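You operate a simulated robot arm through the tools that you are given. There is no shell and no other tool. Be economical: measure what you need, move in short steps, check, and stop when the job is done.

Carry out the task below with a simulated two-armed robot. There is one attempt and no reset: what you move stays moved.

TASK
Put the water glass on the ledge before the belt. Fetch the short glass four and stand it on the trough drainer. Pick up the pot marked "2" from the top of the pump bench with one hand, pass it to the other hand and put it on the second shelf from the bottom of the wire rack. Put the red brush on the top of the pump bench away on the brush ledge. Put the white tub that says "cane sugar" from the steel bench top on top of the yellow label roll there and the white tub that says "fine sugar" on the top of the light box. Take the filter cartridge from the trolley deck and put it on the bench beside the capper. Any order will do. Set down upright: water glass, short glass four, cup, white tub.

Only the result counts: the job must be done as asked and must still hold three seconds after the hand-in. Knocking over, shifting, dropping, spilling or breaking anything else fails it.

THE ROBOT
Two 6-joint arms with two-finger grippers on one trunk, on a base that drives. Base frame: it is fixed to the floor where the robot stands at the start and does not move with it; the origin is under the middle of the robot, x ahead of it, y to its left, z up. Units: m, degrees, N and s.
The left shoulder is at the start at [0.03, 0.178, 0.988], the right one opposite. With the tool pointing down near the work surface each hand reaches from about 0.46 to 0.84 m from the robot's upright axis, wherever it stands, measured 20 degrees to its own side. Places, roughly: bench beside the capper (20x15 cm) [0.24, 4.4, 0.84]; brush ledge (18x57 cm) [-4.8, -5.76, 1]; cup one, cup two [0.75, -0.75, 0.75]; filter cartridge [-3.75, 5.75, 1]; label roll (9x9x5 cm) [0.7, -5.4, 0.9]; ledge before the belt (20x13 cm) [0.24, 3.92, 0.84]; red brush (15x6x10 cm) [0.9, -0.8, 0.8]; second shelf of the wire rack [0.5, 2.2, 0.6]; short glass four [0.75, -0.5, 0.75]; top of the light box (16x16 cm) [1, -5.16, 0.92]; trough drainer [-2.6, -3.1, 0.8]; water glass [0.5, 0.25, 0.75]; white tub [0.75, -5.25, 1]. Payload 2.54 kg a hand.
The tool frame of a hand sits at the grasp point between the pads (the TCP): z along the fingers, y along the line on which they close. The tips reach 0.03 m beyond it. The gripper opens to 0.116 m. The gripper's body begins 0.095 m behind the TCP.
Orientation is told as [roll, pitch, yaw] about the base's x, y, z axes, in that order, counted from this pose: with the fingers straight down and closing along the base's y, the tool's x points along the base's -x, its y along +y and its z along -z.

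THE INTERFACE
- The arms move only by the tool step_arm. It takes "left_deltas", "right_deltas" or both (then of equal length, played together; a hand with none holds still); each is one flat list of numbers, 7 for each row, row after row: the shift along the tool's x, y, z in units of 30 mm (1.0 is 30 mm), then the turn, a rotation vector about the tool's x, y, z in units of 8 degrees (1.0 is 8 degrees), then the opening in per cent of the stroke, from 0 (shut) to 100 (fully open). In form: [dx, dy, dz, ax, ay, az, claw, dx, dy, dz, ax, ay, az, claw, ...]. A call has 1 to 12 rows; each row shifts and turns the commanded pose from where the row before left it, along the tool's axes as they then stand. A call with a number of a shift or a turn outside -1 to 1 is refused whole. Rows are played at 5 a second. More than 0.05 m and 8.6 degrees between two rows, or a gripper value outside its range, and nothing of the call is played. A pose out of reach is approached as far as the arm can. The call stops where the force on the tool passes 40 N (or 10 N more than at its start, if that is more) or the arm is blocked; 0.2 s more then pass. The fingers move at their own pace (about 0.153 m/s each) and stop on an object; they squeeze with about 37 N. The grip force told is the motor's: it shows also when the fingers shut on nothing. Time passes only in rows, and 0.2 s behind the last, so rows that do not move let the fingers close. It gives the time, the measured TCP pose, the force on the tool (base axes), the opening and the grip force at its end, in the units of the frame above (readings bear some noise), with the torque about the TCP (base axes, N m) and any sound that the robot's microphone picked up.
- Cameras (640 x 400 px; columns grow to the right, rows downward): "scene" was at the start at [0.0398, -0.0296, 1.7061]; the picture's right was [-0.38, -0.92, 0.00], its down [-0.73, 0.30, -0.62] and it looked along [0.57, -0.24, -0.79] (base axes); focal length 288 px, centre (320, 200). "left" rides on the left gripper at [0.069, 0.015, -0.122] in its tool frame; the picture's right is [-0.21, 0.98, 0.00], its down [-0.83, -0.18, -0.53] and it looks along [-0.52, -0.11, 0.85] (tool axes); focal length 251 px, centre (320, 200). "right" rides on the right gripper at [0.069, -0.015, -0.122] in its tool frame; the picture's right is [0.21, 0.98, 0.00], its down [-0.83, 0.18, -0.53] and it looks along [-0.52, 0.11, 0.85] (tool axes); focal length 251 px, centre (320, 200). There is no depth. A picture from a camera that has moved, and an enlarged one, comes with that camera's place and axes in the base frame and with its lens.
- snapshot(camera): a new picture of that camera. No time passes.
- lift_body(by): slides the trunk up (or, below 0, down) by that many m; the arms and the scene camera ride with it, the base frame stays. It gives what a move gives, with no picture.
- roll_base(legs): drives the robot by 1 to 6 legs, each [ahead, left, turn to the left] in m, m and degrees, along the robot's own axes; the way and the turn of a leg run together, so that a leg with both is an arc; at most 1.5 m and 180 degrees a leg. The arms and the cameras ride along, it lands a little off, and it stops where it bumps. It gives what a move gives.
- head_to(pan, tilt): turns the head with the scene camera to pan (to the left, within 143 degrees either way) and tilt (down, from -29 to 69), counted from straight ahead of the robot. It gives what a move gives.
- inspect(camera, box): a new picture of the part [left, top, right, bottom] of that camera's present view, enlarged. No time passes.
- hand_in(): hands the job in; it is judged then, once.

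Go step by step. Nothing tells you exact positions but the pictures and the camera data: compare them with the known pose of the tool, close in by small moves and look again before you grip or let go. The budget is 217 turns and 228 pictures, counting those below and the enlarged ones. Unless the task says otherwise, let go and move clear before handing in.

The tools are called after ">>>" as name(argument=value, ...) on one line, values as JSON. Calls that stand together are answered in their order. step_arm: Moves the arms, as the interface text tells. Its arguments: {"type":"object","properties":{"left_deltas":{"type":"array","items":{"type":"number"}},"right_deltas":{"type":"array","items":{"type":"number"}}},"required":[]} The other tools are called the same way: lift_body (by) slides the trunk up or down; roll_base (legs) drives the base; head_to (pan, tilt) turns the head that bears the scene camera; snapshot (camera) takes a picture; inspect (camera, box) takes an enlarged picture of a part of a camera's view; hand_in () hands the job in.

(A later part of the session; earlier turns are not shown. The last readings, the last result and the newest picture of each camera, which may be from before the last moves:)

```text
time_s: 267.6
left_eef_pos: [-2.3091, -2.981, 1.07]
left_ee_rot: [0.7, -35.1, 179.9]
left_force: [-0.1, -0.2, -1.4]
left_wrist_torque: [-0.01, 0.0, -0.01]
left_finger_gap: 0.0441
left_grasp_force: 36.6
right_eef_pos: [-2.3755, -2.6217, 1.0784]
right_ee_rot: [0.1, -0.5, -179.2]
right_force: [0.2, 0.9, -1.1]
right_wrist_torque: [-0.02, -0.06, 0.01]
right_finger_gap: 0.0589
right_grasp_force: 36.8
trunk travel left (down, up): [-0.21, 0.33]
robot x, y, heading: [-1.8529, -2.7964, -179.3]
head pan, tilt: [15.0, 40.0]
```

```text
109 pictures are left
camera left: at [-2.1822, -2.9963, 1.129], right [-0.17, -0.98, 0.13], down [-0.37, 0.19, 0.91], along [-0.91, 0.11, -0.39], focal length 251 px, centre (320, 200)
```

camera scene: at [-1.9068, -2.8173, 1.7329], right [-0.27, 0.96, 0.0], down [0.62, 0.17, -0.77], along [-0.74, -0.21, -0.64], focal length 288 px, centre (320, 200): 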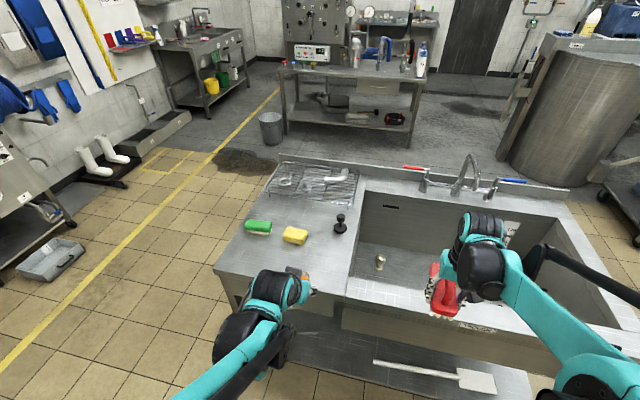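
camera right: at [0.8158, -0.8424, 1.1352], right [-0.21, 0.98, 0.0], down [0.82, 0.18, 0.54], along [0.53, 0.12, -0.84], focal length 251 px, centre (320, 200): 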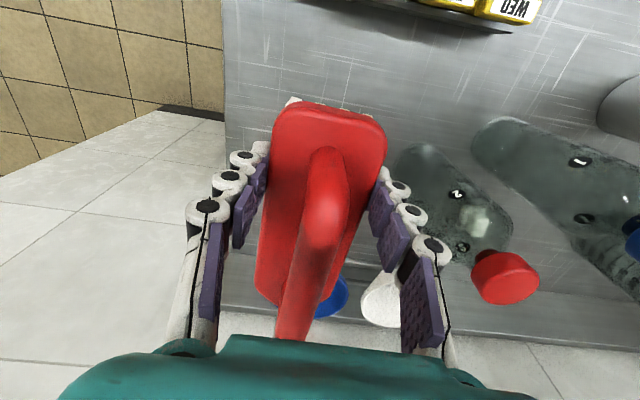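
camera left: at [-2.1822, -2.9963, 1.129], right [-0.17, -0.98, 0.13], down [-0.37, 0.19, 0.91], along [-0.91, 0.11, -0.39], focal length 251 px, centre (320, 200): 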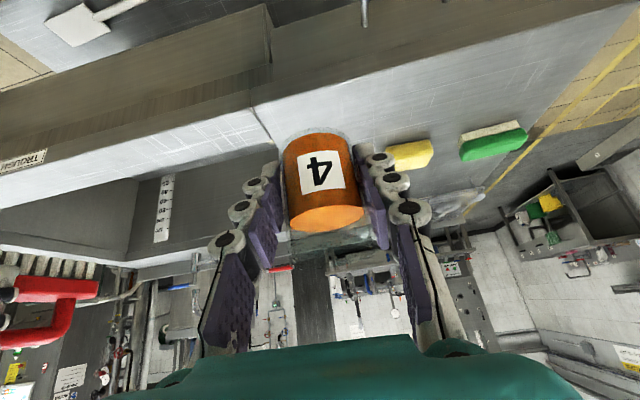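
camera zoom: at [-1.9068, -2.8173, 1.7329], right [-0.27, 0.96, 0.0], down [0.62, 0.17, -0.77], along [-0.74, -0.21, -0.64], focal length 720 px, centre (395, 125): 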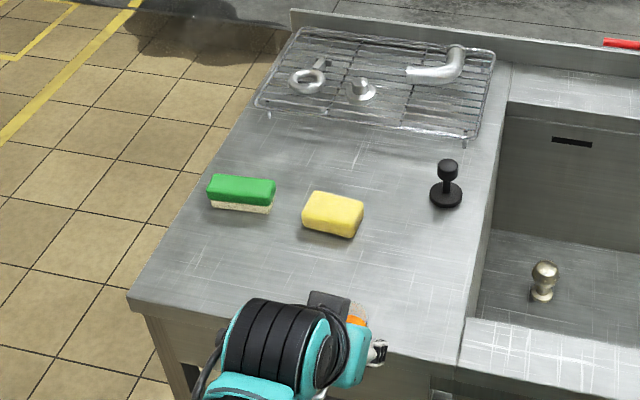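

Drainer surface z≈0.85, free in front of the sponge. Glass goes to about (−2.555,−3.05).

>>> step_arm(left_deltas=[-0.404, 0.23, 0.853, 0, 0, 0, 0, -0.404, 0.23, 0.853, 0, 0, 0, 0, -0.404, 0.23, 0.853, 0, 0, 0, 0, -0.404, 0.23, 0.853, 0, 0, 0, 0, -0.404, 0.23, 0.853, 0, 0, 0, 0, -0.404, 0.23, 0.853, 0, 0, 0, 0, -0.404, 0.23, 0.853, 0, 0, 0, 0, -0.404, 0.23, 0.853, 0, 0, 0, 0, -0.404, 0.23, 0.853, 0, 0, 0, 0, -0.404, 0.23, 0.853, 0, 0, 0, 0])

>>> snapshot(camera="left")

>>> inspect(camera="scene", box=[200, 170, 380, 320])

```text
time_s: 269.8
left_eef_pos: [-2.5562, -3.0545, 0.9284]
left_ee_rot: [0.6, -34.9, 179.9]
left_force: [-0.3, 0.3, -2.0]
left_wrist_torque: [0.0, -0.03, 0.02]
left_finger_gap: 0.0439
left_grasp_force: 37.3
right_eef_pos: [-2.3763, -2.6216, 1.0789]
right_ee_rot: [0.2, -0.4, -179.2]
right_force: [0.3, -1.3, -2.3]
right_wrist_torque: [0.01, -0.06, 0.0]
right_finger_gap: 0.0589
right_grasp_force: 36.0
trunk travel left (down, up): [-0.21, 0.33]
robot x, y, heading: [-1.8527, -2.7922, -179.1]
head pan, tilt: [15.0, 40.0]
```

```text
108 pictures are left
camera left: at [-2.4295, -3.0688, 0.9886], right [-0.17, -0.98, 0.13], down [-0.37, 0.19, 0.91], along [-0.91, 0.11, -0.39], focal length 251 px, centre (320, 200)
```

left: 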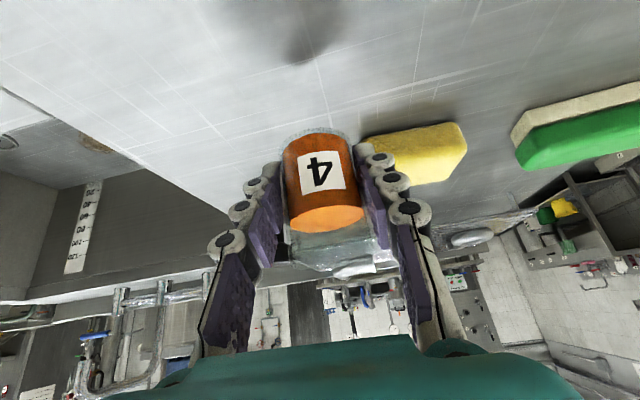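

```text
2.67 times, centred on (290, 245) of scene
camera zoom: at [-1.9084, -2.8178, 1.7328], right [-0.27, 0.96, 0.0], down [0.62, 0.17, -0.77], along [-0.74, -0.21, -0.64], focal length 767 px, centre (400, 80)
```

zoom: 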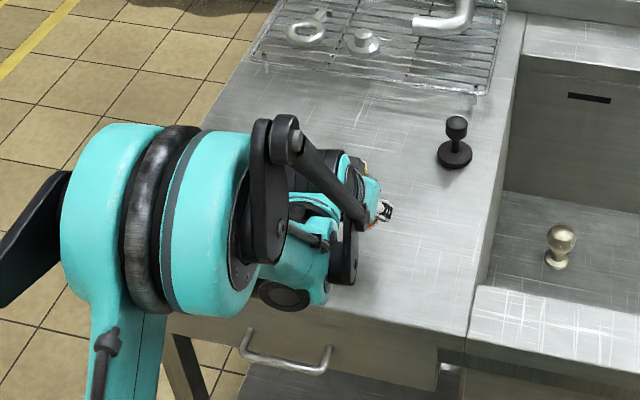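

>>> step_arm(left_deltas=[0.3, -0.8, -0.21, 0, 0, 0, 0, 0.38, 0, 0.546, 0, 0, 0, 0, 0.1, 0, 0.14, 0, 0, 0, 0, 0.08, 0, 0.11, 0, 0, 0, 0, 0.08, 0, 0.11, 0, 0, 0, 0, 0, 0, 0, 0, 0, 0, 0])

>>> snapshot(camera="left")

```text
time_s: 271.2
left_eef_pos: [-2.5444, -3.0295, 0.8959]
left_ee_rot: [0.8, -35.2, 179.9]
left_force: [0.5, 0.8, -1.7]
left_wrist_torque: [-0.03, -0.01, 0.04]
left_finger_gap: 0.0441
left_grasp_force: 36.8
right_eef_pos: [-2.3756, -2.62, 1.0787]
right_ee_rot: [0.2, -0.4, -179.2]
right_force: [-0.8, 0.0, -1.1]
right_wrist_torque: [0.03, -0.06, 0.02]
right_finger_gap: 0.0593
right_grasp_force: 37.5
trunk travel left (down, up): [-0.21, 0.33]
robot x, y, heading: [-1.8562, -2.7956, -179.2]
head pan, tilt: [15.0, 40.0]
```

```text
106 pictures are left
camera left: at [-2.4173, -3.0441, 0.9557], right [-0.17, -0.98, 0.13], down [-0.37, 0.19, 0.91], along [-0.91, 0.11, -0.39], focal length 251 px, centre (320, 200)
```

left: 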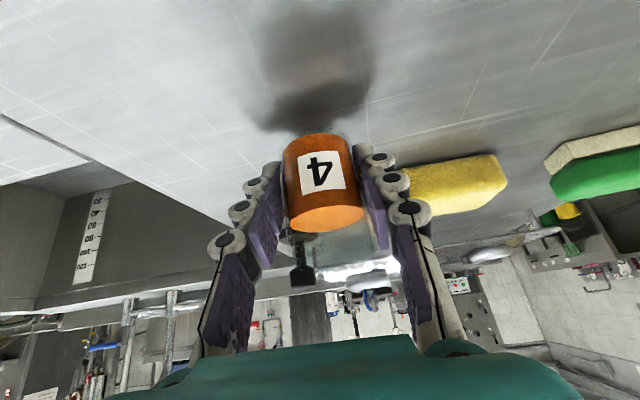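

Shadow closing in; a few more mm to contact.

>>> step_arm(left_deltas=[0.06, 0, 0.085, 0, 0, 0, 0, 0.06, 0, 0.085, 0, 0, 0, 0, 0.06, 0, 0.085, 0, 0, 0, 0, 0, 0, 0, 0, 0, 0, 0])

>>> step_arm(left_deltas=[0.04, 0, 0.057, 0, 0, 0, 0, 0.04, 0, 0.057, 0, 0, 0, 0, 0, 0, 0, 0, 0, 0, 0])

```text
time_s: 272.2
left_eef_pos: [-2.5441, -3.0294, 0.8862]
left_ee_rot: [0.7, -35.1, 179.9]
left_force: [-0.2, 0.1, -1.4]
left_wrist_torque: [-0.01, -0.03, 0.04]
left_finger_gap: 0.044
left_grasp_force: 36.8
right_eef_pos: [-2.375, -2.621, 1.0791]
right_ee_rot: [0.1, -0.4, -179.2]
right_force: [0.1, -0.6, -0.7]
right_wrist_torque: [-0.01, -0.05, -0.01]
right_finger_gap: 0.0591
right_grasp_force: 36.9
trunk travel left (down, up): [-0.21, 0.33]
robot x, y, heading: [-1.8598, -2.7933, -179.1]
head pan, tilt: [15.0, 40.0]
```

```text
time_s: 273.0
left_eef_pos: [-2.5435, -3.0293, 0.8818]
left_ee_rot: [0.7, -35.0, 179.9]
left_force: [0.6, -0.2, -0.7]
left_wrist_torque: [0.0, 0.02, 0.0]
left_finger_gap: 0.0436
left_grasp_force: 37.2
right_eef_pos: [-2.3762, -2.6215, 1.0776]
right_ee_rot: [0.1, -0.5, -179.2]
right_force: [-1.7, -0.7, -1.5]
right_wrist_torque: [0.0, -0.05, 0.0]
right_finger_gap: 0.0593
right_grasp_force: 37.0
trunk travel left (down, up): [-0.21, 0.33]
robot x, y, heading: [-1.8592, -2.7925, -179.2]
head pan, tilt: [15.0, 40.0]
```

>>> step_arm(left_deltas=[0.06, 0, 0.085, 0, 0, 0, 0, 0.06, 0, 0.085, 0, 0, 0, 0, 0.06, 0, 0.085, 0, 0, 0, 0, 0.06, 0, 0.085, 0, 0, 0, 0, 0, 0, 0, 0, 0, 0, 0])

>>> inspect(camera="left", box=[220, 60, 420, 240])

```text
time_s: 273.7
left_eef_pos: [-2.5427, -3.0303, 0.8801]
left_ee_rot: [0.7, -35.8, 179.9]
left_force: [6.2, 0.9, 23.6]
left_wrist_torque: [0.05, -0.34, 0.01]
left_finger_gap: 0.0437
left_grasp_force: 37.1
right_eef_pos: [-2.3743, -2.6207, 1.079]
right_ee_rot: [0.1, -0.6, -179.1]
right_force: [-0.1, -0.3, -1.7]
right_wrist_torque: [-0.03, -0.06, 0.0]
right_finger_gap: 0.059
right_grasp_force: 36.9
trunk travel left (down, up): [-0.21, 0.33]
robot x, y, heading: [-1.8578, -2.7958, -179.2]
head pan, tilt: [15.0, 40.0]
stopped in row 3 (left hand): the force on the tool passed its limit at 44 N (the readings are from after the stop); the commanded pose is now the measured one
```

```text
2.22 times, centred on (320, 150) of left
camera zoom: at [-2.416, -3.0437, 0.9389], right [-0.17, -0.98, 0.14], down [-0.36, 0.19, 0.91], along [-0.92, 0.11, -0.38], focal length 559 px, centre (320, 311)
```

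zoom: 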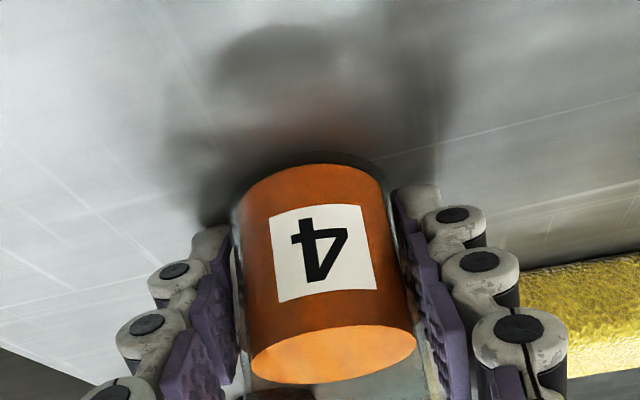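

Contact. Ease, open, and withdraw along the tool axis.

>>> step_arm(left_deltas=[-0.04, 0, -0.06, 0, 0, 0, 0, 0, 0, 0, 0, 0, 0, 50, 0, 0, 0, 0, 0, 0, 58, 0, 0, 0, 0, 0, 0, 60, 0, 0, -0.6, 0, 0, 0, 60, 0, 0, -1, 0, 0, 0, 60, 0, 0, -1, 0, 0, 0, 60, 0, 0, -1, 0, 0, 0, 60, 0, 0, -1, 0, 0, 0, 60])

>>> snapshot(camera="left")

```text
time_s: 275.7
left_eef_pos: [-2.4651, -3.0275, 0.9928]
left_ee_rot: [0.7, -35.5, 180.0]
left_force: [-0.5, 0.3, -0.1]
left_wrist_torque: [0.02, 0.02, 0.0]
left_finger_gap: 0.07
left_grasp_force: 0.1
right_eef_pos: [-2.375, -2.6213, 1.0791]
right_ee_rot: [0.3, -0.5, -179.2]
right_force: [0.9, 1.8, -1.6]
right_wrist_torque: [0.0, -0.04, 0.0]
right_finger_gap: 0.0586
right_grasp_force: 36.6
trunk travel left (down, up): [-0.21, 0.33]
robot x, y, heading: [-1.8501, -2.7943, -178.9]
head pan, tilt: [15.0, 40.0]
```

```text
104 pictures are left
camera left: at [-2.3371, -3.0427, 1.0516], right [-0.17, -0.98, 0.13], down [-0.36, 0.19, 0.91], along [-0.92, 0.11, -0.39], focal length 251 px, centre (320, 200)
```

left: 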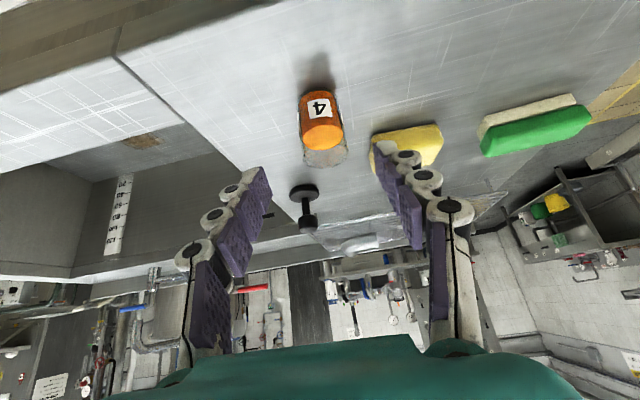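

Glass four stands on the drainer. The brush ledge looks to be the ledge with coloured brushes on the wall; I enlarge that after retracting the left arm.

>>> step_arm(left_deltas=[0, 0, -0.8, 0, 0.875, 0, 80, 0, 0, -0.8, 0, 0.875, 0, 80, 0, 0, -0.8, 0, 0.875, 0, 80, 0.5, 0, -0.5, 0, 0.875, 0, 80, 0.5, 0, 0, 0, 0.875, 0, 80])

>>> head_to(pan=45, tilt=12)

>>> snapshot(camera="scene")

>>> inspect(camera="scene", box=[220, 100, 420, 300])

```text
time_s: 276.9
left_eef_pos: [-2.3986, -3.0274, 1.0631]
left_ee_rot: [0.5, -0.4, -179.7]
left_force: [0.4, -0.7, 0.7]
left_wrist_torque: [-0.05, -0.03, -0.02]
left_finger_gap: 0.093
left_grasp_force: 0.0
right_eef_pos: [-2.3768, -2.6207, 1.079]
right_ee_rot: [0.1, -0.4, -179.2]
right_force: [-0.3, 0.3, -2.0]
right_wrist_torque: [0.01, -0.09, -0.01]
right_finger_gap: 0.0588
right_grasp_force: 37.0
trunk travel left (down, up): [-0.21, 0.33]
robot x, y, heading: [-1.852, -2.7928, -178.8]
head pan, tilt: [15.0, 40.0]
```

```text
time_s: 277.8
left_eef_pos: [-2.3986, -3.027, 1.0646]
left_ee_rot: [0.6, -0.4, -179.7]
left_force: [-0.6, -0.8, 0.0]
left_wrist_torque: [-0.02, 0.0, 0.01]
left_finger_gap: 0.0927
left_grasp_force: 0.1
right_eef_pos: [-2.3754, -2.6214, 1.0789]
right_ee_rot: [0.1, -0.4, -179.1]
right_force: [-0.4, 0.1, -1.6]
right_wrist_torque: [0.03, -0.03, 0.0]
right_finger_gap: 0.0589
right_grasp_force: 37.6
trunk travel left (down, up): [-0.21, 0.33]
robot x, y, heading: [-1.8586, -2.7914, -179.3]
head pan, tilt: [45.0, 12.0]
```

```text
103 pictures are left
camera scene: at [-1.8902, -2.861, 1.7773], right [-0.72, 0.7, 0.0], down [0.15, 0.15, -0.98], along [-0.68, -0.7, -0.21], focal length 288 px, centre (320, 200)
```

scene: 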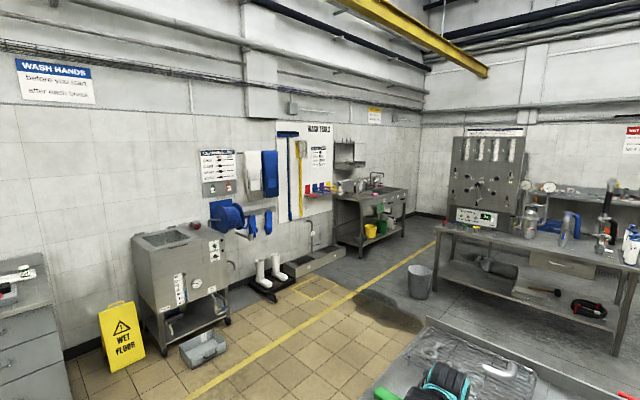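

```text
2.00 times, centred on (320, 200) of scene
camera zoom: at [-1.8902, -2.861, 1.7773], right [-0.72, 0.7, 0.0], down [0.15, 0.15, -0.98], along [-0.68, -0.7, -0.21], focal length 576 px, centre (320, 200)
```

zoom: 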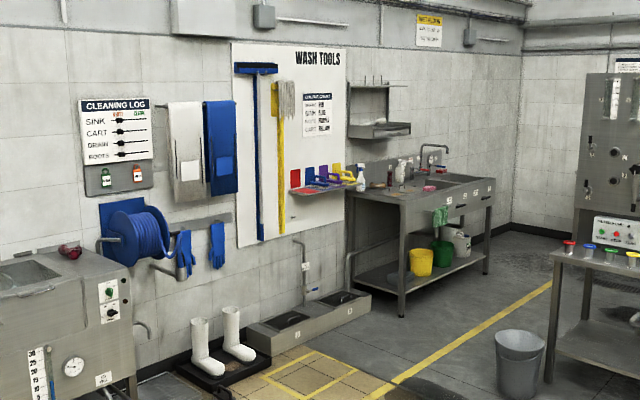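

The brush ledge is the one with the red/blue/yellow slots under "WASH TOOLS". I retract a little and drive around the trough.

>>> step_arm(left_deltas=[0.8, 0, 0, 0, 0, 0, 80, 0.8, 0, 0, 0, 0, 0, 80, 0.8, 0, 0, 0, 0, 0, 80, 0.8, 0, 0, 0, 0, 0, 80], right_deltas=[0.8, 0, -0.5, 0, 0, 0, 0, 0.8, 0, -0.5, 0, 0, 0, 0, 0.8, 0, -0.5, 0, 0, 0, 0, 0.8, 0, -0.5, 0, 0, 0, 0])

>>> roll_base(legs=[[0, 1, 0], [0, 0.65, 0], [1.4, 0, 0], [0, 0, 90]])

>>> head_to(pan=-45, tilt=25)

>>> snapshot(camera="scene")

```text
time_s: 278.8
left_eef_pos: [-2.2996, -3.0277, 1.064]
left_ee_rot: [0.6, -0.6, -179.7]
left_force: [0.1, 0.2, 0.3]
left_wrist_torque: [0.0, 0.02, 0.0]
left_finger_gap: 0.0927
left_grasp_force: 0.1
right_eef_pos: [-2.2784, -2.6195, 1.1388]
right_ee_rot: [0.0, -0.6, -179.3]
right_force: [-0.1, -1.2, -1.4]
right_wrist_torque: [0.01, -0.01, -0.03]
right_finger_gap: 0.0588
right_grasp_force: 36.9
trunk travel left (down, up): [-0.21, 0.33]
robot x, y, heading: [-1.853, -2.7925, -179.2]
head pan, tilt: [45.0, 12.0]
```

```text
time_s: 297.6
left_eef_pos: [-2.9968, -4.9173, 1.0639]
left_ee_rot: [0.6, -0.5, -89.5]
left_force: [0.1, -0.1, -0.4]
left_wrist_torque: [0.0, 0.0, 0.01]
left_finger_gap: 0.0929
left_grasp_force: 0.1
right_eef_pos: [-3.4029, -4.895, 1.1374]
right_ee_rot: [0.0, -0.4, -88.9]
right_force: [0.2, -0.1, -0.9]
right_wrist_torque: [0.07, 0.01, 0.03]
right_finger_gap: 0.0589
right_grasp_force: 36.6
trunk travel left (down, up): [-0.21, 0.33]
robot x, y, heading: [-3.2305, -4.4698, -89.0]
head pan, tilt: [45.0, 12.0]
```

```text
time_s: 299.3
left_eef_pos: [-2.9949, -4.9172, 1.0639]
left_ee_rot: [0.6, -0.4, -89.6]
left_force: [-0.3, -0.7, 0.1]
left_wrist_torque: [0.01, 0.01, 0.05]
left_finger_gap: 0.0928
left_grasp_force: 0.1
right_eef_pos: [-3.4029, -4.8955, 1.138]
right_ee_rot: [0.1, -0.4, -89.0]
right_force: [-0.5, 0.2, -1.3]
right_wrist_torque: [0.04, 0.01, 0.02]
right_finger_gap: 0.0592
right_grasp_force: 36.7
trunk travel left (down, up): [-0.21, 0.33]
robot x, y, heading: [-3.2277, -4.4707, -89.2]
head pan, tilt: [-45.0, 25.0]
```

```text
101 pictures are left
camera scene: at [-3.2942, -4.5076, 1.7563], right [-0.72, 0.69, 0.0], down [0.29, 0.3, -0.91], along [-0.63, -0.65, -0.42], focal length 288 px, centre (320, 200)
```

scene: 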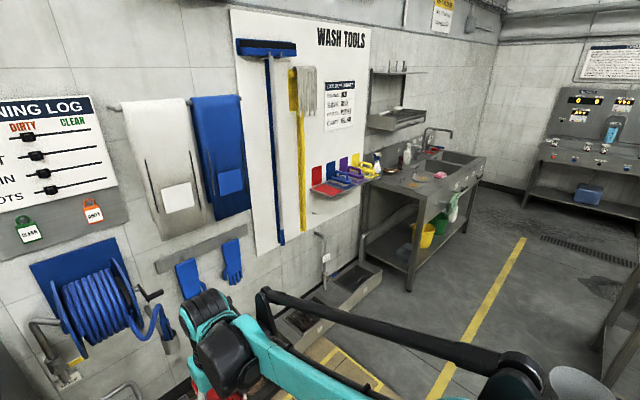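

>>> inspect(camera="scene", box=[280, 120, 420, 240])

```text
3.33 times, centred on (350, 180) of scene
camera zoom: at [-3.2942, -4.5076, 1.7563], right [-0.72, 0.69, 0.0], down [0.29, 0.3, -0.91], along [-0.63, -0.65, -0.42], focal length 959 px, centre (220, 267)
```

zoom: 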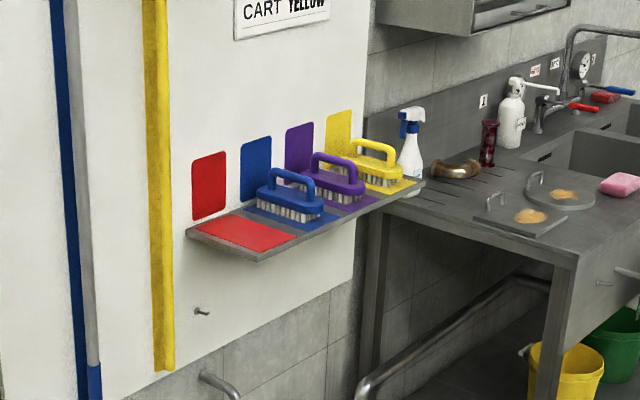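

The red slot of the ledge is free, centre about (−4.585,−5.76,1.0). I drive in front of it.

>>> roll_base(legs=[[0.33, 0, -0.8], [0, -1.19, 0]])

>>> head_to(pan=-18, tilt=35)

>>> snapshot(camera="scene")

>>> snapshot(camera="right")

```text
time_s: 307.1
left_eef_pos: [-4.1928, -5.2496, 1.0636]
left_ee_rot: [0.6, -0.5, -90.5]
left_force: [-0.2, -0.4, 0.1]
left_wrist_torque: [0.0, -0.01, 0.0]
left_finger_gap: 0.0929
left_grasp_force: 0.0
right_eef_pos: [-4.6003, -5.2203, 1.1367]
right_ee_rot: [0.1, -0.4, -90.1]
right_force: [0.2, -0.1, -2.0]
right_wrist_torque: [0.06, 0.03, 0.02]
right_finger_gap: 0.0592
right_grasp_force: 36.4
trunk travel left (down, up): [-0.21, 0.33]
robot x, y, heading: [-4.4195, -4.7988, -90.1]
head pan, tilt: [-45.0, 25.0]
```

```text
time_s: 308.0
left_eef_pos: [-4.1928, -5.2502, 1.0634]
left_ee_rot: [0.7, -0.6, -90.6]
left_force: [0.3, 0.9, 0.4]
left_wrist_torque: [0.01, -0.03, -0.01]
left_finger_gap: 0.0929
left_grasp_force: 0.0
right_eef_pos: [-4.5998, -5.2199, 1.1373]
right_ee_rot: [0.1, -0.3, -90.1]
right_force: [0.4, 0.5, -1.0]
right_wrist_torque: [0.09, 0.01, 0.01]
right_finger_gap: 0.0589
right_grasp_force: 37.4
trunk travel left (down, up): [-0.21, 0.33]
robot x, y, heading: [-4.4204, -4.7987, -90.2]
head pan, tilt: [-18.0, 35.0]
```

```text
99 pictures are left
camera scene: at [-4.4461, -4.8535, 1.7405], right [-0.95, 0.31, 0.0], down [0.18, 0.54, -0.82], along [-0.26, -0.78, -0.57], focal length 288 px, centre (320, 200)
```

scene: 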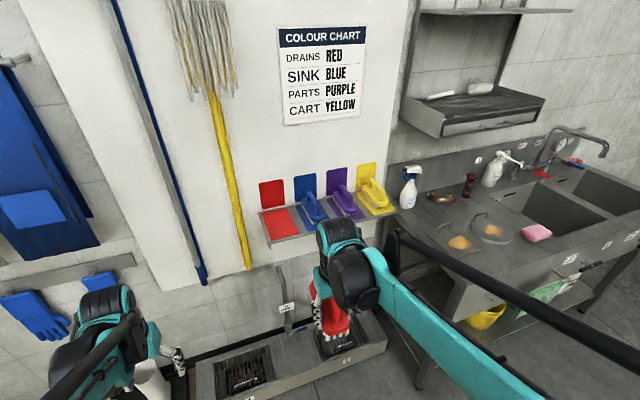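

```text
98 pictures are left
camera right: at [-4.6146, -5.1514, 1.2574], right [0.98, 0.21, 0.0], down [0.18, -0.82, 0.54], along [0.12, -0.53, -0.84], focal length 251 px, centre (320, 200)
```

right: 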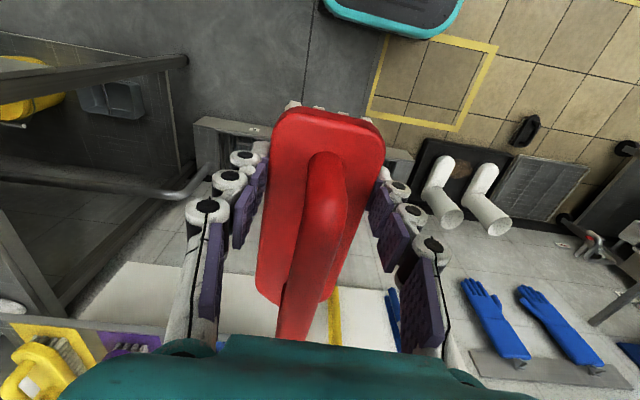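

Red slot confirmed at (−4.584,−5.752). Raise the brush, roll ahead, then extend over the slot.

>>> step_arm(right_deltas=[0, 0.25, -0.9, 0, 0, 0, 0, 0, 0.25, -0.9, 0, 0, 0, 0])

>>> roll_base(legs=[[0.26, 0, 0]])

>>> step_arm(right_deltas=[-0.9, 0, 0, 0, 0, 0, 0, -0.9, 0, 0, 0, 0, 0, 0, -0.9, 0, 0, 0, 0, 0, 0, -0.9, 0, 0, 0, 0, 0, 0, -0.9, 0, 0, 0, 0, 0, 0, -0.9, 0, 0, 0, 0, 0, 0, -0.9, 0, 0, 0, 0, 0, 0])

>>> snapshot(camera="scene")

>>> snapshot(camera="right")

```text
time_s: 308.6
left_eef_pos: [-4.1931, -5.2501, 1.064]
left_ee_rot: [0.7, -0.4, -90.7]
left_force: [0.1, 0.4, 1.1]
left_wrist_torque: [0.0, -0.01, 0.01]
left_finger_gap: 0.093
left_grasp_force: 0.1
right_eef_pos: [-4.5847, -5.2195, 1.1928]
right_ee_rot: [0.1, -0.4, -90.0]
right_force: [-0.3, -0.2, -1.8]
right_wrist_torque: [0.05, 0.01, -0.03]
right_finger_gap: 0.0588
right_grasp_force: 37.1
trunk travel left (down, up): [-0.21, 0.33]
robot x, y, heading: [-4.4207, -4.7963, -90.0]
head pan, tilt: [-18.0, 35.0]
```

```text
time_s: 310.5
left_eef_pos: [-4.1929, -5.5088, 1.0632]
left_ee_rot: [0.6, -0.3, -90.6]
left_force: [-0.6, -0.8, -0.3]
left_wrist_torque: [0.03, -0.01, 0.03]
left_finger_gap: 0.0929
left_grasp_force: 0.1
right_eef_pos: [-4.5858, -5.4796, 1.1914]
right_ee_rot: [0.1, -0.4, -90.1]
right_force: [-0.8, -0.7, -2.1]
right_wrist_torque: [0.08, 0.04, 0.02]
right_finger_gap: 0.0588
right_grasp_force: 36.8
trunk travel left (down, up): [-0.21, 0.33]
robot x, y, heading: [-4.4205, -5.0572, -90.2]
head pan, tilt: [-18.0, 35.0]
```

```text
time_s: 312.1
left_eef_pos: [-4.1931, -5.5095, 1.0635]
left_ee_rot: [0.6, -0.5, -90.6]
left_force: [-0.5, -0.5, -0.6]
left_wrist_torque: [0.03, -0.02, 0.02]
left_finger_gap: 0.0928
left_grasp_force: 0.1
right_eef_pos: [-4.5852, -5.6696, 1.1923]
right_ee_rot: [0.0, -0.4, -90.2]
right_force: [-0.2, -0.5, -1.7]
right_wrist_torque: [0.11, -0.04, 0.03]
right_finger_gap: 0.059
right_grasp_force: 36.8
trunk travel left (down, up): [-0.21, 0.33]
robot x, y, heading: [-4.4192, -5.0559, -90.3]
head pan, tilt: [-18.0, 35.0]
```

```text
97 pictures are left
camera scene: at [-4.4465, -5.1136, 1.7404], right [-0.95, 0.31, 0.0], down [0.18, 0.55, -0.82], along [-0.26, -0.78, -0.57], focal length 288 px, centre (320, 200)
```

scene: 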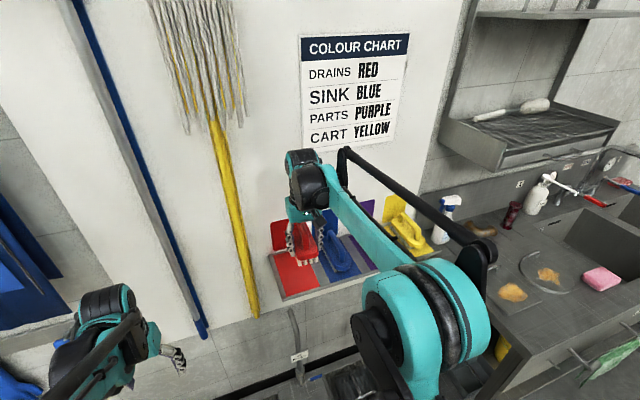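

```text
96 pictures are left
camera right: at [-4.601, -5.5999, 1.3125], right [0.98, 0.21, 0.0], down [0.18, -0.82, 0.54], along [0.12, -0.53, -0.84], focal length 251 px, centre (320, 200)
```

right: 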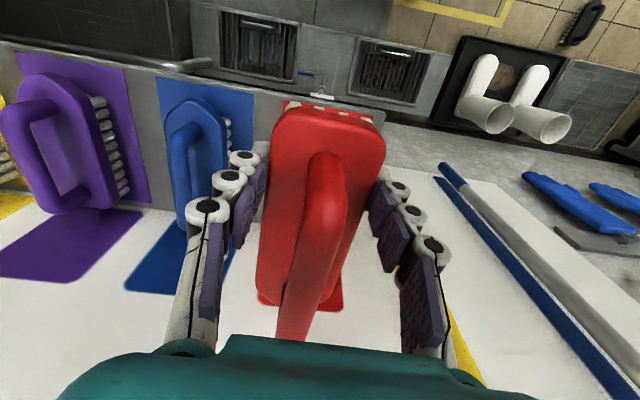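

Extend the last bit and lower toward the red slot.

>>> step_arm(right_deltas=[-0.8, 0.2, 0, 0, 0, 0, 0, -0.75, 0, 0, 0, 0, 0, 0, 0, 0, 0.9, 0, 0, 0, 0, 0, 0, 0.9, 0, 0, 0, 0, 0, 0, 0.9, 0, 0, 0, 0, 0, 0, 0.9, 0, 0, 0, 0, 0, 0, 0, 0, 0, 0, 0])

>>> snapshot(camera="right")

>>> inspect(camera="scene", box=[230, 170, 400, 320])

```text
time_s: 313.7
left_eef_pos: [-4.1936, -5.5082, 1.0629]
left_ee_rot: [0.6, -0.5, -90.6]
left_force: [0.1, -0.3, -0.2]
left_wrist_torque: [0.01, -0.01, 0.03]
left_finger_gap: 0.0928
left_grasp_force: 0.0
right_eef_pos: [-4.5785, -5.7145, 1.0855]
right_ee_rot: [0.0, -0.3, -90.1]
right_force: [0.1, 0.3, -1.9]
right_wrist_torque: [0.08, 0.01, 0.0]
right_finger_gap: 0.0591
right_grasp_force: 36.5
trunk travel left (down, up): [-0.21, 0.33]
robot x, y, heading: [-4.4208, -5.056, -89.8]
head pan, tilt: [-18.0, 35.0]
```

```text
95 pictures are left
camera right: at [-4.5941, -5.6459, 1.2048], right [0.98, 0.21, 0.0], down [0.18, -0.82, 0.54], along [0.12, -0.53, -0.84], focal length 251 px, centre (320, 200)
```

right: 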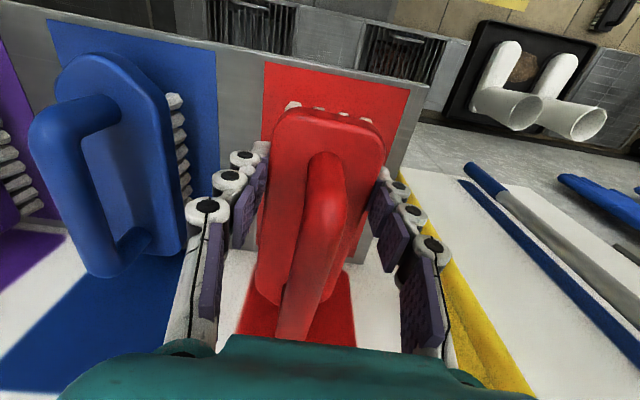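

```text
2.67 times, centred on (315, 245) of scene
camera zoom: at [-4.4464, -5.1115, 1.7405], right [-0.95, 0.31, 0.0], down [0.18, 0.55, -0.82], along [-0.26, -0.78, -0.57], focal length 767 px, centre (333, 80)
```

zoom: 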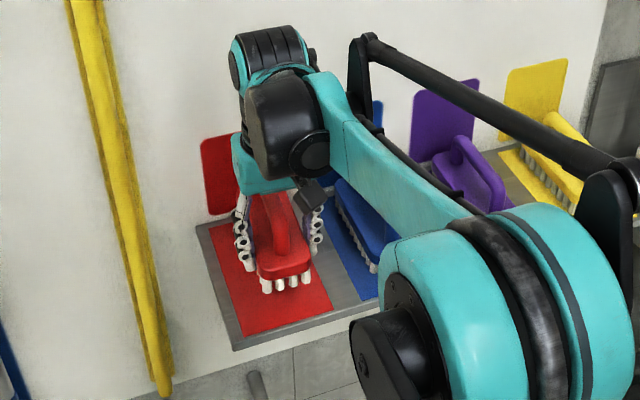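

Nicely over the red slot. Lower to contact.

>>> step_arm(right_deltas=[0, 0, 0.5, 0, 0, 0, 0, 0, 0, 0.2, 0, 0, 0, 0, 0, 0, 0.12, 0, 0, 0, 0, 0, 0, 0.12, 0, 0, 0, 0, 0, 0, 0.12, 0, 0, 0, 0, 0, 0, 0.12, 0, 0, 0, 0, 0, 0, 0.12, 0, 0, 0, 0, 0, 0, 0, 0, 0, 0, 0])

>>> snapshot(camera="right")

```text
time_s: 315.5
left_eef_pos: [-4.1931, -5.509, 1.0641]
left_ee_rot: [0.6, -0.5, -90.6]
left_force: [0.1, -0.9, 0.9]
left_wrist_torque: [0.0, -0.02, 0.01]
left_finger_gap: 0.0931
left_grasp_force: 0.1
right_eef_pos: [-4.5799, -5.7151, 1.0464]
right_ee_rot: [0.0, -0.3, -90.1]
right_force: [-0.4, -0.8, 1.1]
right_wrist_torque: [-0.26, 0.1, -0.06]
right_finger_gap: 0.0589
right_grasp_force: 37.1
trunk travel left (down, up): [-0.21, 0.33]
robot x, y, heading: [-4.4189, -5.0551, -90.1]
head pan, tilt: [-18.0, 35.0]
```

```text
93 pictures are left
camera right: at [-4.5946, -5.6458, 1.1664], right [0.98, 0.21, 0.0], down [0.18, -0.82, 0.54], along [0.11, -0.53, -0.84], focal length 251 px, centre (320, 200)
```

right: 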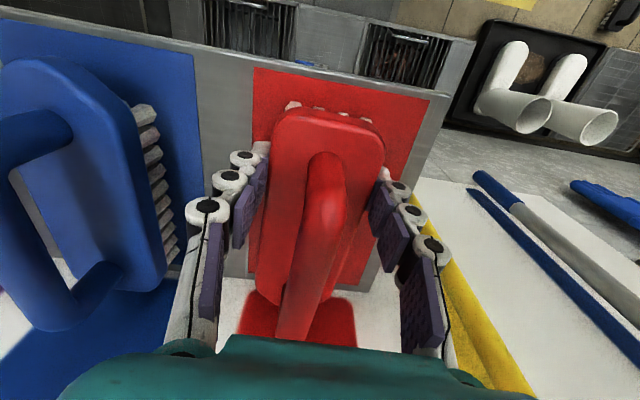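

>>> step_arm(right_deltas=[0, 0, 0.07, 0, 0, 0, 0, 0, 0, 0.07, 0, 0, 0, 0, 0, 0, 0, 0, 0, 0, 0])

```text
time_s: 316.3
left_eef_pos: [-4.194, -5.5078, 1.0642]
left_ee_rot: [0.5, -0.5, -90.6]
left_force: [1.1, 0.2, 0.0]
left_wrist_torque: [0.01, 0.0, -0.01]
left_finger_gap: 0.0925
left_grasp_force: 0.0
right_eef_pos: [-4.5805, -5.7129, 1.0437]
right_ee_rot: [-0.1, -0.5, -90.0]
right_force: [-3.2, -7.8, 30.4]
right_wrist_torque: [-0.25, 0.15, 0.01]
right_finger_gap: 0.0595
right_grasp_force: 37.5
trunk travel left (down, up): [-0.21, 0.33]
robot x, y, heading: [-4.4213, -5.0566, -90.2]
head pan, tilt: [-18.0, 35.0]
```

Firm contact. Ease slightly, open moderately, rise straight.

>>> step_arm(right_deltas=[0, 0, -0.1, 0, 0, 0, 0, 0, 0, 0, 0, 0, 0, 58, 0, 0, 0, 0, 0, 0, 66, 0, 0, 0, 0, 0, 0, 68, 0, 0, -0.6, 0, 0, 0, 68, 0, 0, -1, 0, 0, 0, 68, 0, 0, -1, 0, 0, 0, 68, 0, 0, -1, 0, 0, 0, 68, 0, 0, -1, 0, 0, 0, 68, 0, 0, -1, 0, 0, 0, 68])

>>> snapshot(camera="right")

```text
time_s: 318.5
left_eef_pos: [-4.1941, -5.5078, 1.0634]
left_ee_rot: [0.4, -0.4, -90.6]
left_force: [-0.3, 0.5, 0.6]
left_wrist_torque: [-0.03, -0.01, 0.01]
left_finger_gap: 0.0927
left_grasp_force: 0.1
right_eef_pos: [-4.5795, -5.7135, 1.2145]
right_ee_rot: [0.1, -0.4, -90.0]
right_force: [-0.4, 0.0, -0.5]
right_wrist_torque: [0.0, -0.04, 0.02]
right_finger_gap: 0.0789
right_grasp_force: 0.0
trunk travel left (down, up): [-0.21, 0.33]
robot x, y, heading: [-4.4182, -5.0581, -90.1]
head pan, tilt: [-18.0, 35.0]
```

```text
92 pictures are left
camera right: at [-4.5946, -5.6447, 1.3345], right [0.98, 0.21, 0.0], down [0.18, -0.82, 0.54], along [0.12, -0.53, -0.84], focal length 251 px, centre (320, 200)
```

right: 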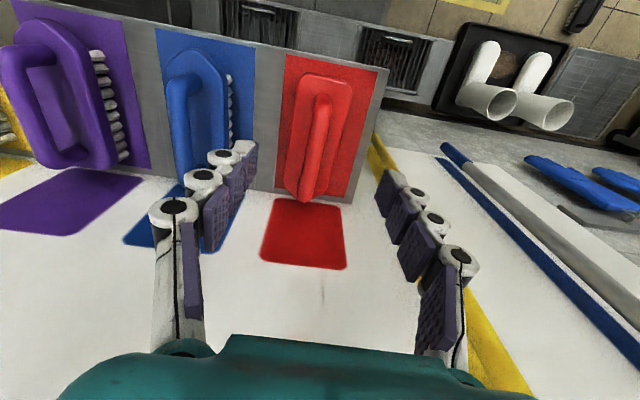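

Red brush sits in its slot. Retract and drive to the steel bench at x≈0.7.

>>> step_arm(right_deltas=[0.9, 0, 0, 0, 0, 0, 100, 0.9, 0, 0, 0, 0, 0, 100, 0.9, 0, 0, 0, 0, 0, 100, 0.9, 0, 0, 0, 0, 0, 100, 0.9, 0, 0, 0, 0, 0, 100, 0.9, 0, 0, 0, 0, 0, 100, 0.9, 0, 0, 0, 0, 0, 100, 0.9, 0, 0, 0, 0, 0, 100])

>>> roll_base(legs=[[-0.85, 0, 0], [0, 1.5, 0], [0, 1.5, 0], [0, 1.5, 0], [0, 0.5, 0]])

>>> head_to(pan=0, tilt=30)

>>> snapshot(camera="scene")

```text
time_s: 320.3
left_eef_pos: [-4.1932, -5.5083, 1.0632]
left_ee_rot: [0.7, -0.5, -90.6]
left_force: [-0.5, 0.9, -0.4]
left_wrist_torque: [-0.02, -0.01, 0.0]
left_finger_gap: 0.0927
left_grasp_force: 0.0
right_eef_pos: [-4.5799, -5.496, 1.2118]
right_ee_rot: [0.1, -0.5, -90.0]
right_force: [0.6, 0.9, 1.4]
right_wrist_torque: [-0.02, 0.01, 0.0]
right_finger_gap: 0.1161
right_grasp_force: 0.1
trunk travel left (down, up): [-0.21, 0.33]
robot x, y, heading: [-4.4186, -5.0574, -90.2]
head pan, tilt: [-18.0, 35.0]
```

```text
time_s: 348.4
left_eef_pos: [0.8217, -4.5907, 1.0625]
left_ee_rot: [0.4, -0.5, -89.0]
left_force: [0.9, 0.3, 0.6]
left_wrist_torque: [0.03, 0.03, -0.02]
left_finger_gap: 0.0926
left_grasp_force: 0.1
right_eef_pos: [0.4355, -4.591, 1.2122]
right_ee_rot: [0.1, -0.4, -88.5]
right_force: [0.9, 0.6, -0.9]
right_wrist_torque: [-0.02, 0.0, 0.01]
right_finger_gap: 0.1159
right_grasp_force: 0.1
trunk travel left (down, up): [-0.21, 0.33]
robot x, y, heading: [0.581, -4.1458, -88.6]
head pan, tilt: [-18.0, 35.0]
```

```text
time_s: 349.3
left_eef_pos: [0.8212, -4.5912, 1.0628]
left_ee_rot: [0.6, -0.5, -89.0]
left_force: [0.1, 0.5, -0.7]
left_wrist_torque: [-0.01, -0.01, 0.0]
left_finger_gap: 0.0926
left_grasp_force: 0.0
right_eef_pos: [0.435, -4.5908, 1.2107]
right_ee_rot: [0.1, -0.4, -88.5]
right_force: [-0.5, 0.2, 0.0]
right_wrist_torque: [-0.01, -0.01, 0.01]
right_finger_gap: 0.116
right_grasp_force: 0.0
trunk travel left (down, up): [-0.21, 0.33]
robot x, y, heading: [0.5797, -4.1462, -88.5]
head pan, tilt: [0.0, 30.0]
```

```text
91 pictures are left
camera scene: at [0.5849, -4.2074, 1.7483], right [-1.0, -0.02, 0.0], down [-0.01, 0.5, -0.87], along [0.02, -0.87, -0.5], focal length 288 px, centre (320, 200)
```

scene: 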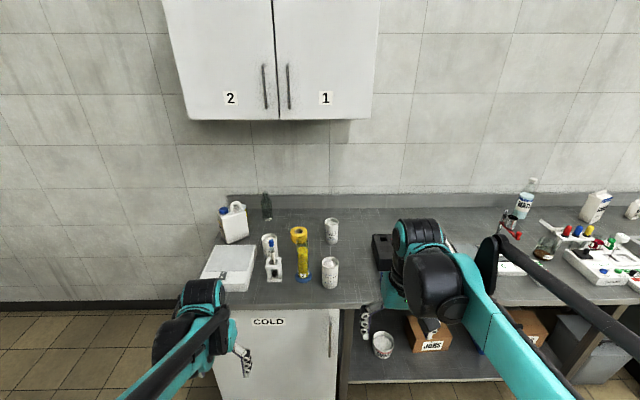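

>>> inspect(camera="scene", box=[180, 180, 400, 310])

>>> inspect(camera="scene", box=[420, 170, 640, 310])

```text
2.91 times, centred on (290, 245) of scene
camera zoom: at [0.5849, -4.2074, 1.7483], right [-1.0, -0.02, 0.0], down [-0.01, 0.5, -0.87], along [0.02, -0.87, -0.5], focal length 837 px, centre (407, 69)
```

zoom: 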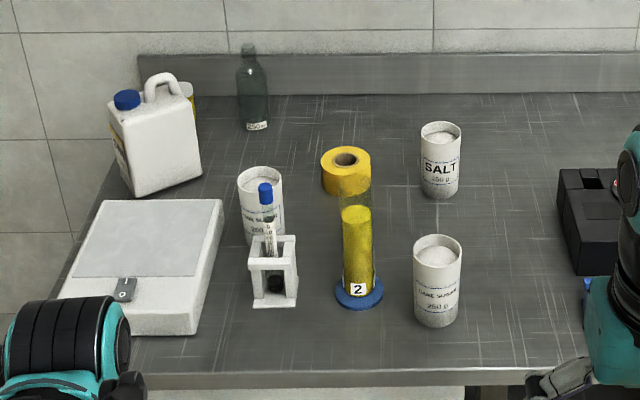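

```text
2.86 times, centred on (530, 240) of scene
camera zoom: at [0.5849, -4.2074, 1.7483], right [-1.0, -0.02, 0.0], down [-0.01, 0.5, -0.87], along [0.02, -0.87, -0.5], focal length 822 px, centre (-280, 86)
```

zoom: 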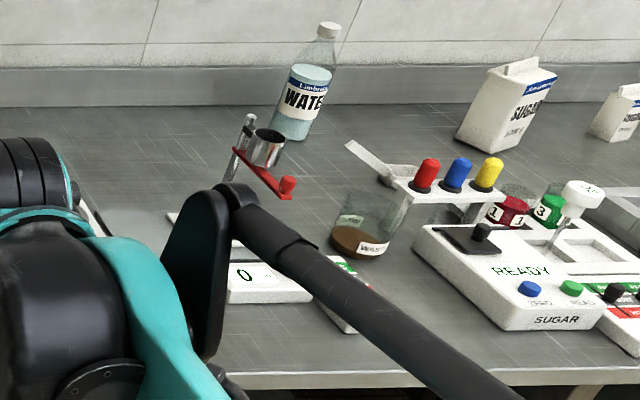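

Tubs: front one reads "CANE SUGAR" (≈(0.565,−5.06)), the one behind the vial holder is probably "FINE SUGAR" (≈(0.83,−5.21)); roll ≈(0.72,−5.37), light box ≈(0.99,−5.14). Moving in.

>>> step_arm(left_deltas=[0, 0, -1, 0, 0, 0, 100, 0, 0, -1, 0, 0, 0, 100, 0, 0, -1, 0, 0, 0, 100, 0, 0, -1, 0, 0, 0, 100])

>>> roll_base(legs=[[0, 0.17, -1.5], [0.42, 0, 0]])

>>> head_to(pan=0, tilt=45)

>>> snapshot(camera="scene")

>>> snapshot(camera="left")

>>> snapshot(camera="right")

```text
time_s: 350.3
left_eef_pos: [0.8201, -4.5908, 1.184]
left_ee_rot: [0.5, -0.5, -89.1]
left_force: [-0.5, 0.3, 0.4]
left_wrist_torque: [0.01, 0.02, -0.01]
left_finger_gap: 0.1161
left_grasp_force: 0.0
right_eef_pos: [0.434, -4.5912, 1.211]
right_ee_rot: [0.1, -0.4, -88.5]
right_force: [-0.5, 0.5, 0.0]
right_wrist_torque: [0.01, -0.01, 0.01]
right_finger_gap: 0.116
right_grasp_force: 0.0
trunk travel left (down, up): [-0.21, 0.33]
robot x, y, heading: [0.5861, -4.1445, -88.6]
head pan, tilt: [0.0, 30.0]
```

```text
time_s: 353.9
left_eef_pos: [0.977, -5.0156, 1.1827]
left_ee_rot: [0.5, -0.4, -90.5]
left_force: [0.3, 0.3, -0.5]
left_wrist_torque: [0.02, 0.0, -0.01]
left_finger_gap: 0.1161
left_grasp_force: 0.1
right_eef_pos: [0.5937, -5.0058, 1.2102]
right_ee_rot: [0.1, -0.4, -90.1]
right_force: [-1.1, -0.7, -0.7]
right_wrist_torque: [0.08, -0.02, 0.0]
right_finger_gap: 0.1159
right_grasp_force: 0.0
trunk travel left (down, up): [-0.21, 0.33]
robot x, y, heading: [0.7493, -4.5632, -90.0]
head pan, tilt: [0.0, 30.0]
```

```text
time_s: 354.7
left_eef_pos: [0.9786, -5.0147, 1.1816]
left_ee_rot: [0.6, -0.5, -90.5]
left_force: [0.5, -0.2, -0.1]
left_wrist_torque: [0.02, 0.01, -0.01]
left_finger_gap: 0.1158
left_grasp_force: 0.0
right_eef_pos: [0.5934, -5.0059, 1.2106]
right_ee_rot: [0.0, -0.5, -89.9]
right_force: [0.3, 0.4, -0.1]
right_wrist_torque: [0.01, -0.01, -0.01]
right_finger_gap: 0.1163
right_grasp_force: 0.0
trunk travel left (down, up): [-0.21, 0.33]
robot x, y, heading: [0.7529, -4.565, -90.0]
head pan, tilt: [0.0, 45.0]
```

```text
88 pictures are left
camera scene: at [0.7536, -4.6165, 1.7258], right [-1.0, 0.0, 0.0], down [0.0, 0.71, -0.71], along [0.0, -0.71, -0.71], focal length 288 px, centre (320, 200)
```

scene: 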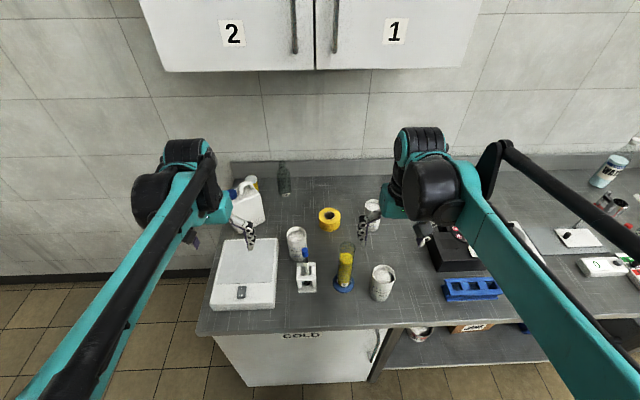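

```text
87 pictures are left
camera left: at [0.993, -4.9456, 1.304], right [0.97, -0.22, 0.01], down [-0.19, -0.82, 0.54], along [-0.11, -0.53, -0.84], focal length 251 px, centre (320, 200)
```

left: 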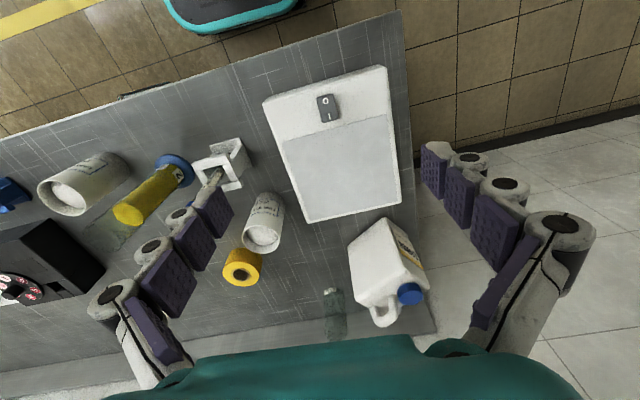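

```text
86 pictures are left
camera right: at [0.5784, -4.9363, 1.331], right [0.98, 0.21, 0.0], down [0.18, -0.82, 0.54], along [0.12, -0.53, -0.84], focal length 251 px, centre (320, 200)
```

right: 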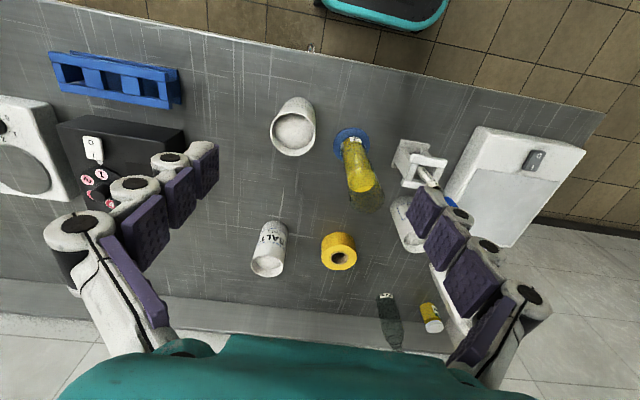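

>>> inspect(camera="left", box=[200, 120, 320, 300])

>>> inspect(camera="scene", box=[270, 190, 410, 320])

>>> inspect(camera="right", box=[230, 80, 440, 290])

```text
2.22 times, centred on (260, 210) of left
camera zoom: at [0.993, -4.9456, 1.304], right [0.97, -0.22, 0.01], down [-0.19, -0.82, 0.54], along [-0.11, -0.53, -0.84], focal length 559 px, centre (453, 178)
```

zoom: 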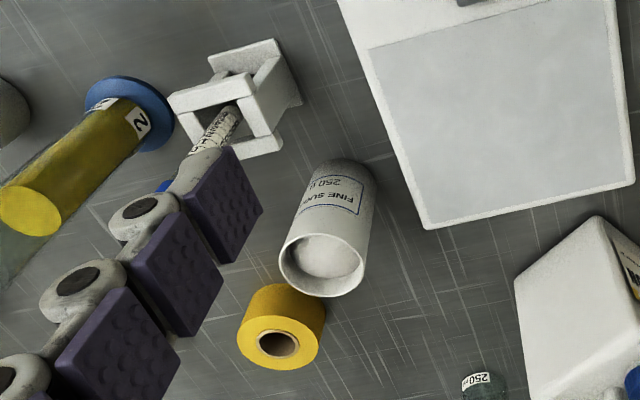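

```text
3.08 times, centred on (340, 255) of scene
camera zoom: at [0.7536, -4.6165, 1.7258], right [-1.0, 0.0, 0.0], down [0.0, 0.71, -0.71], along [0.0, -0.71, -0.71], focal length 886 px, centre (258, 31)
```

zoom: 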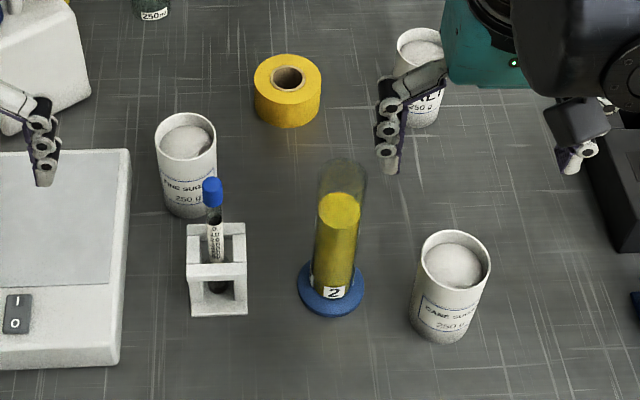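

```text
1.90 times, centred on (335, 185) of right
camera zoom: at [0.5784, -4.9363, 1.331], right [0.98, 0.21, 0.0], down [0.18, -0.82, 0.54], along [0.12, -0.53, -0.84], focal length 479 px, centre (291, 229)
```

zoom: 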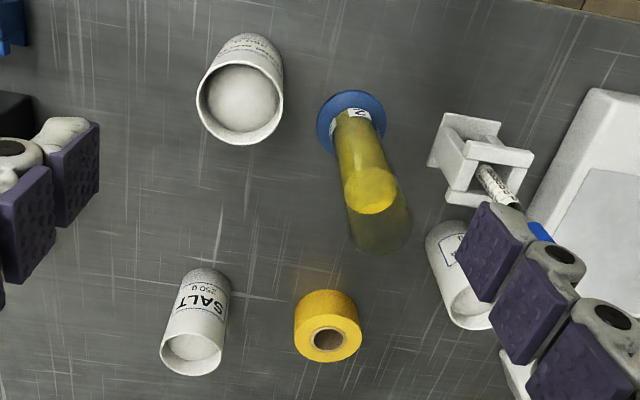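

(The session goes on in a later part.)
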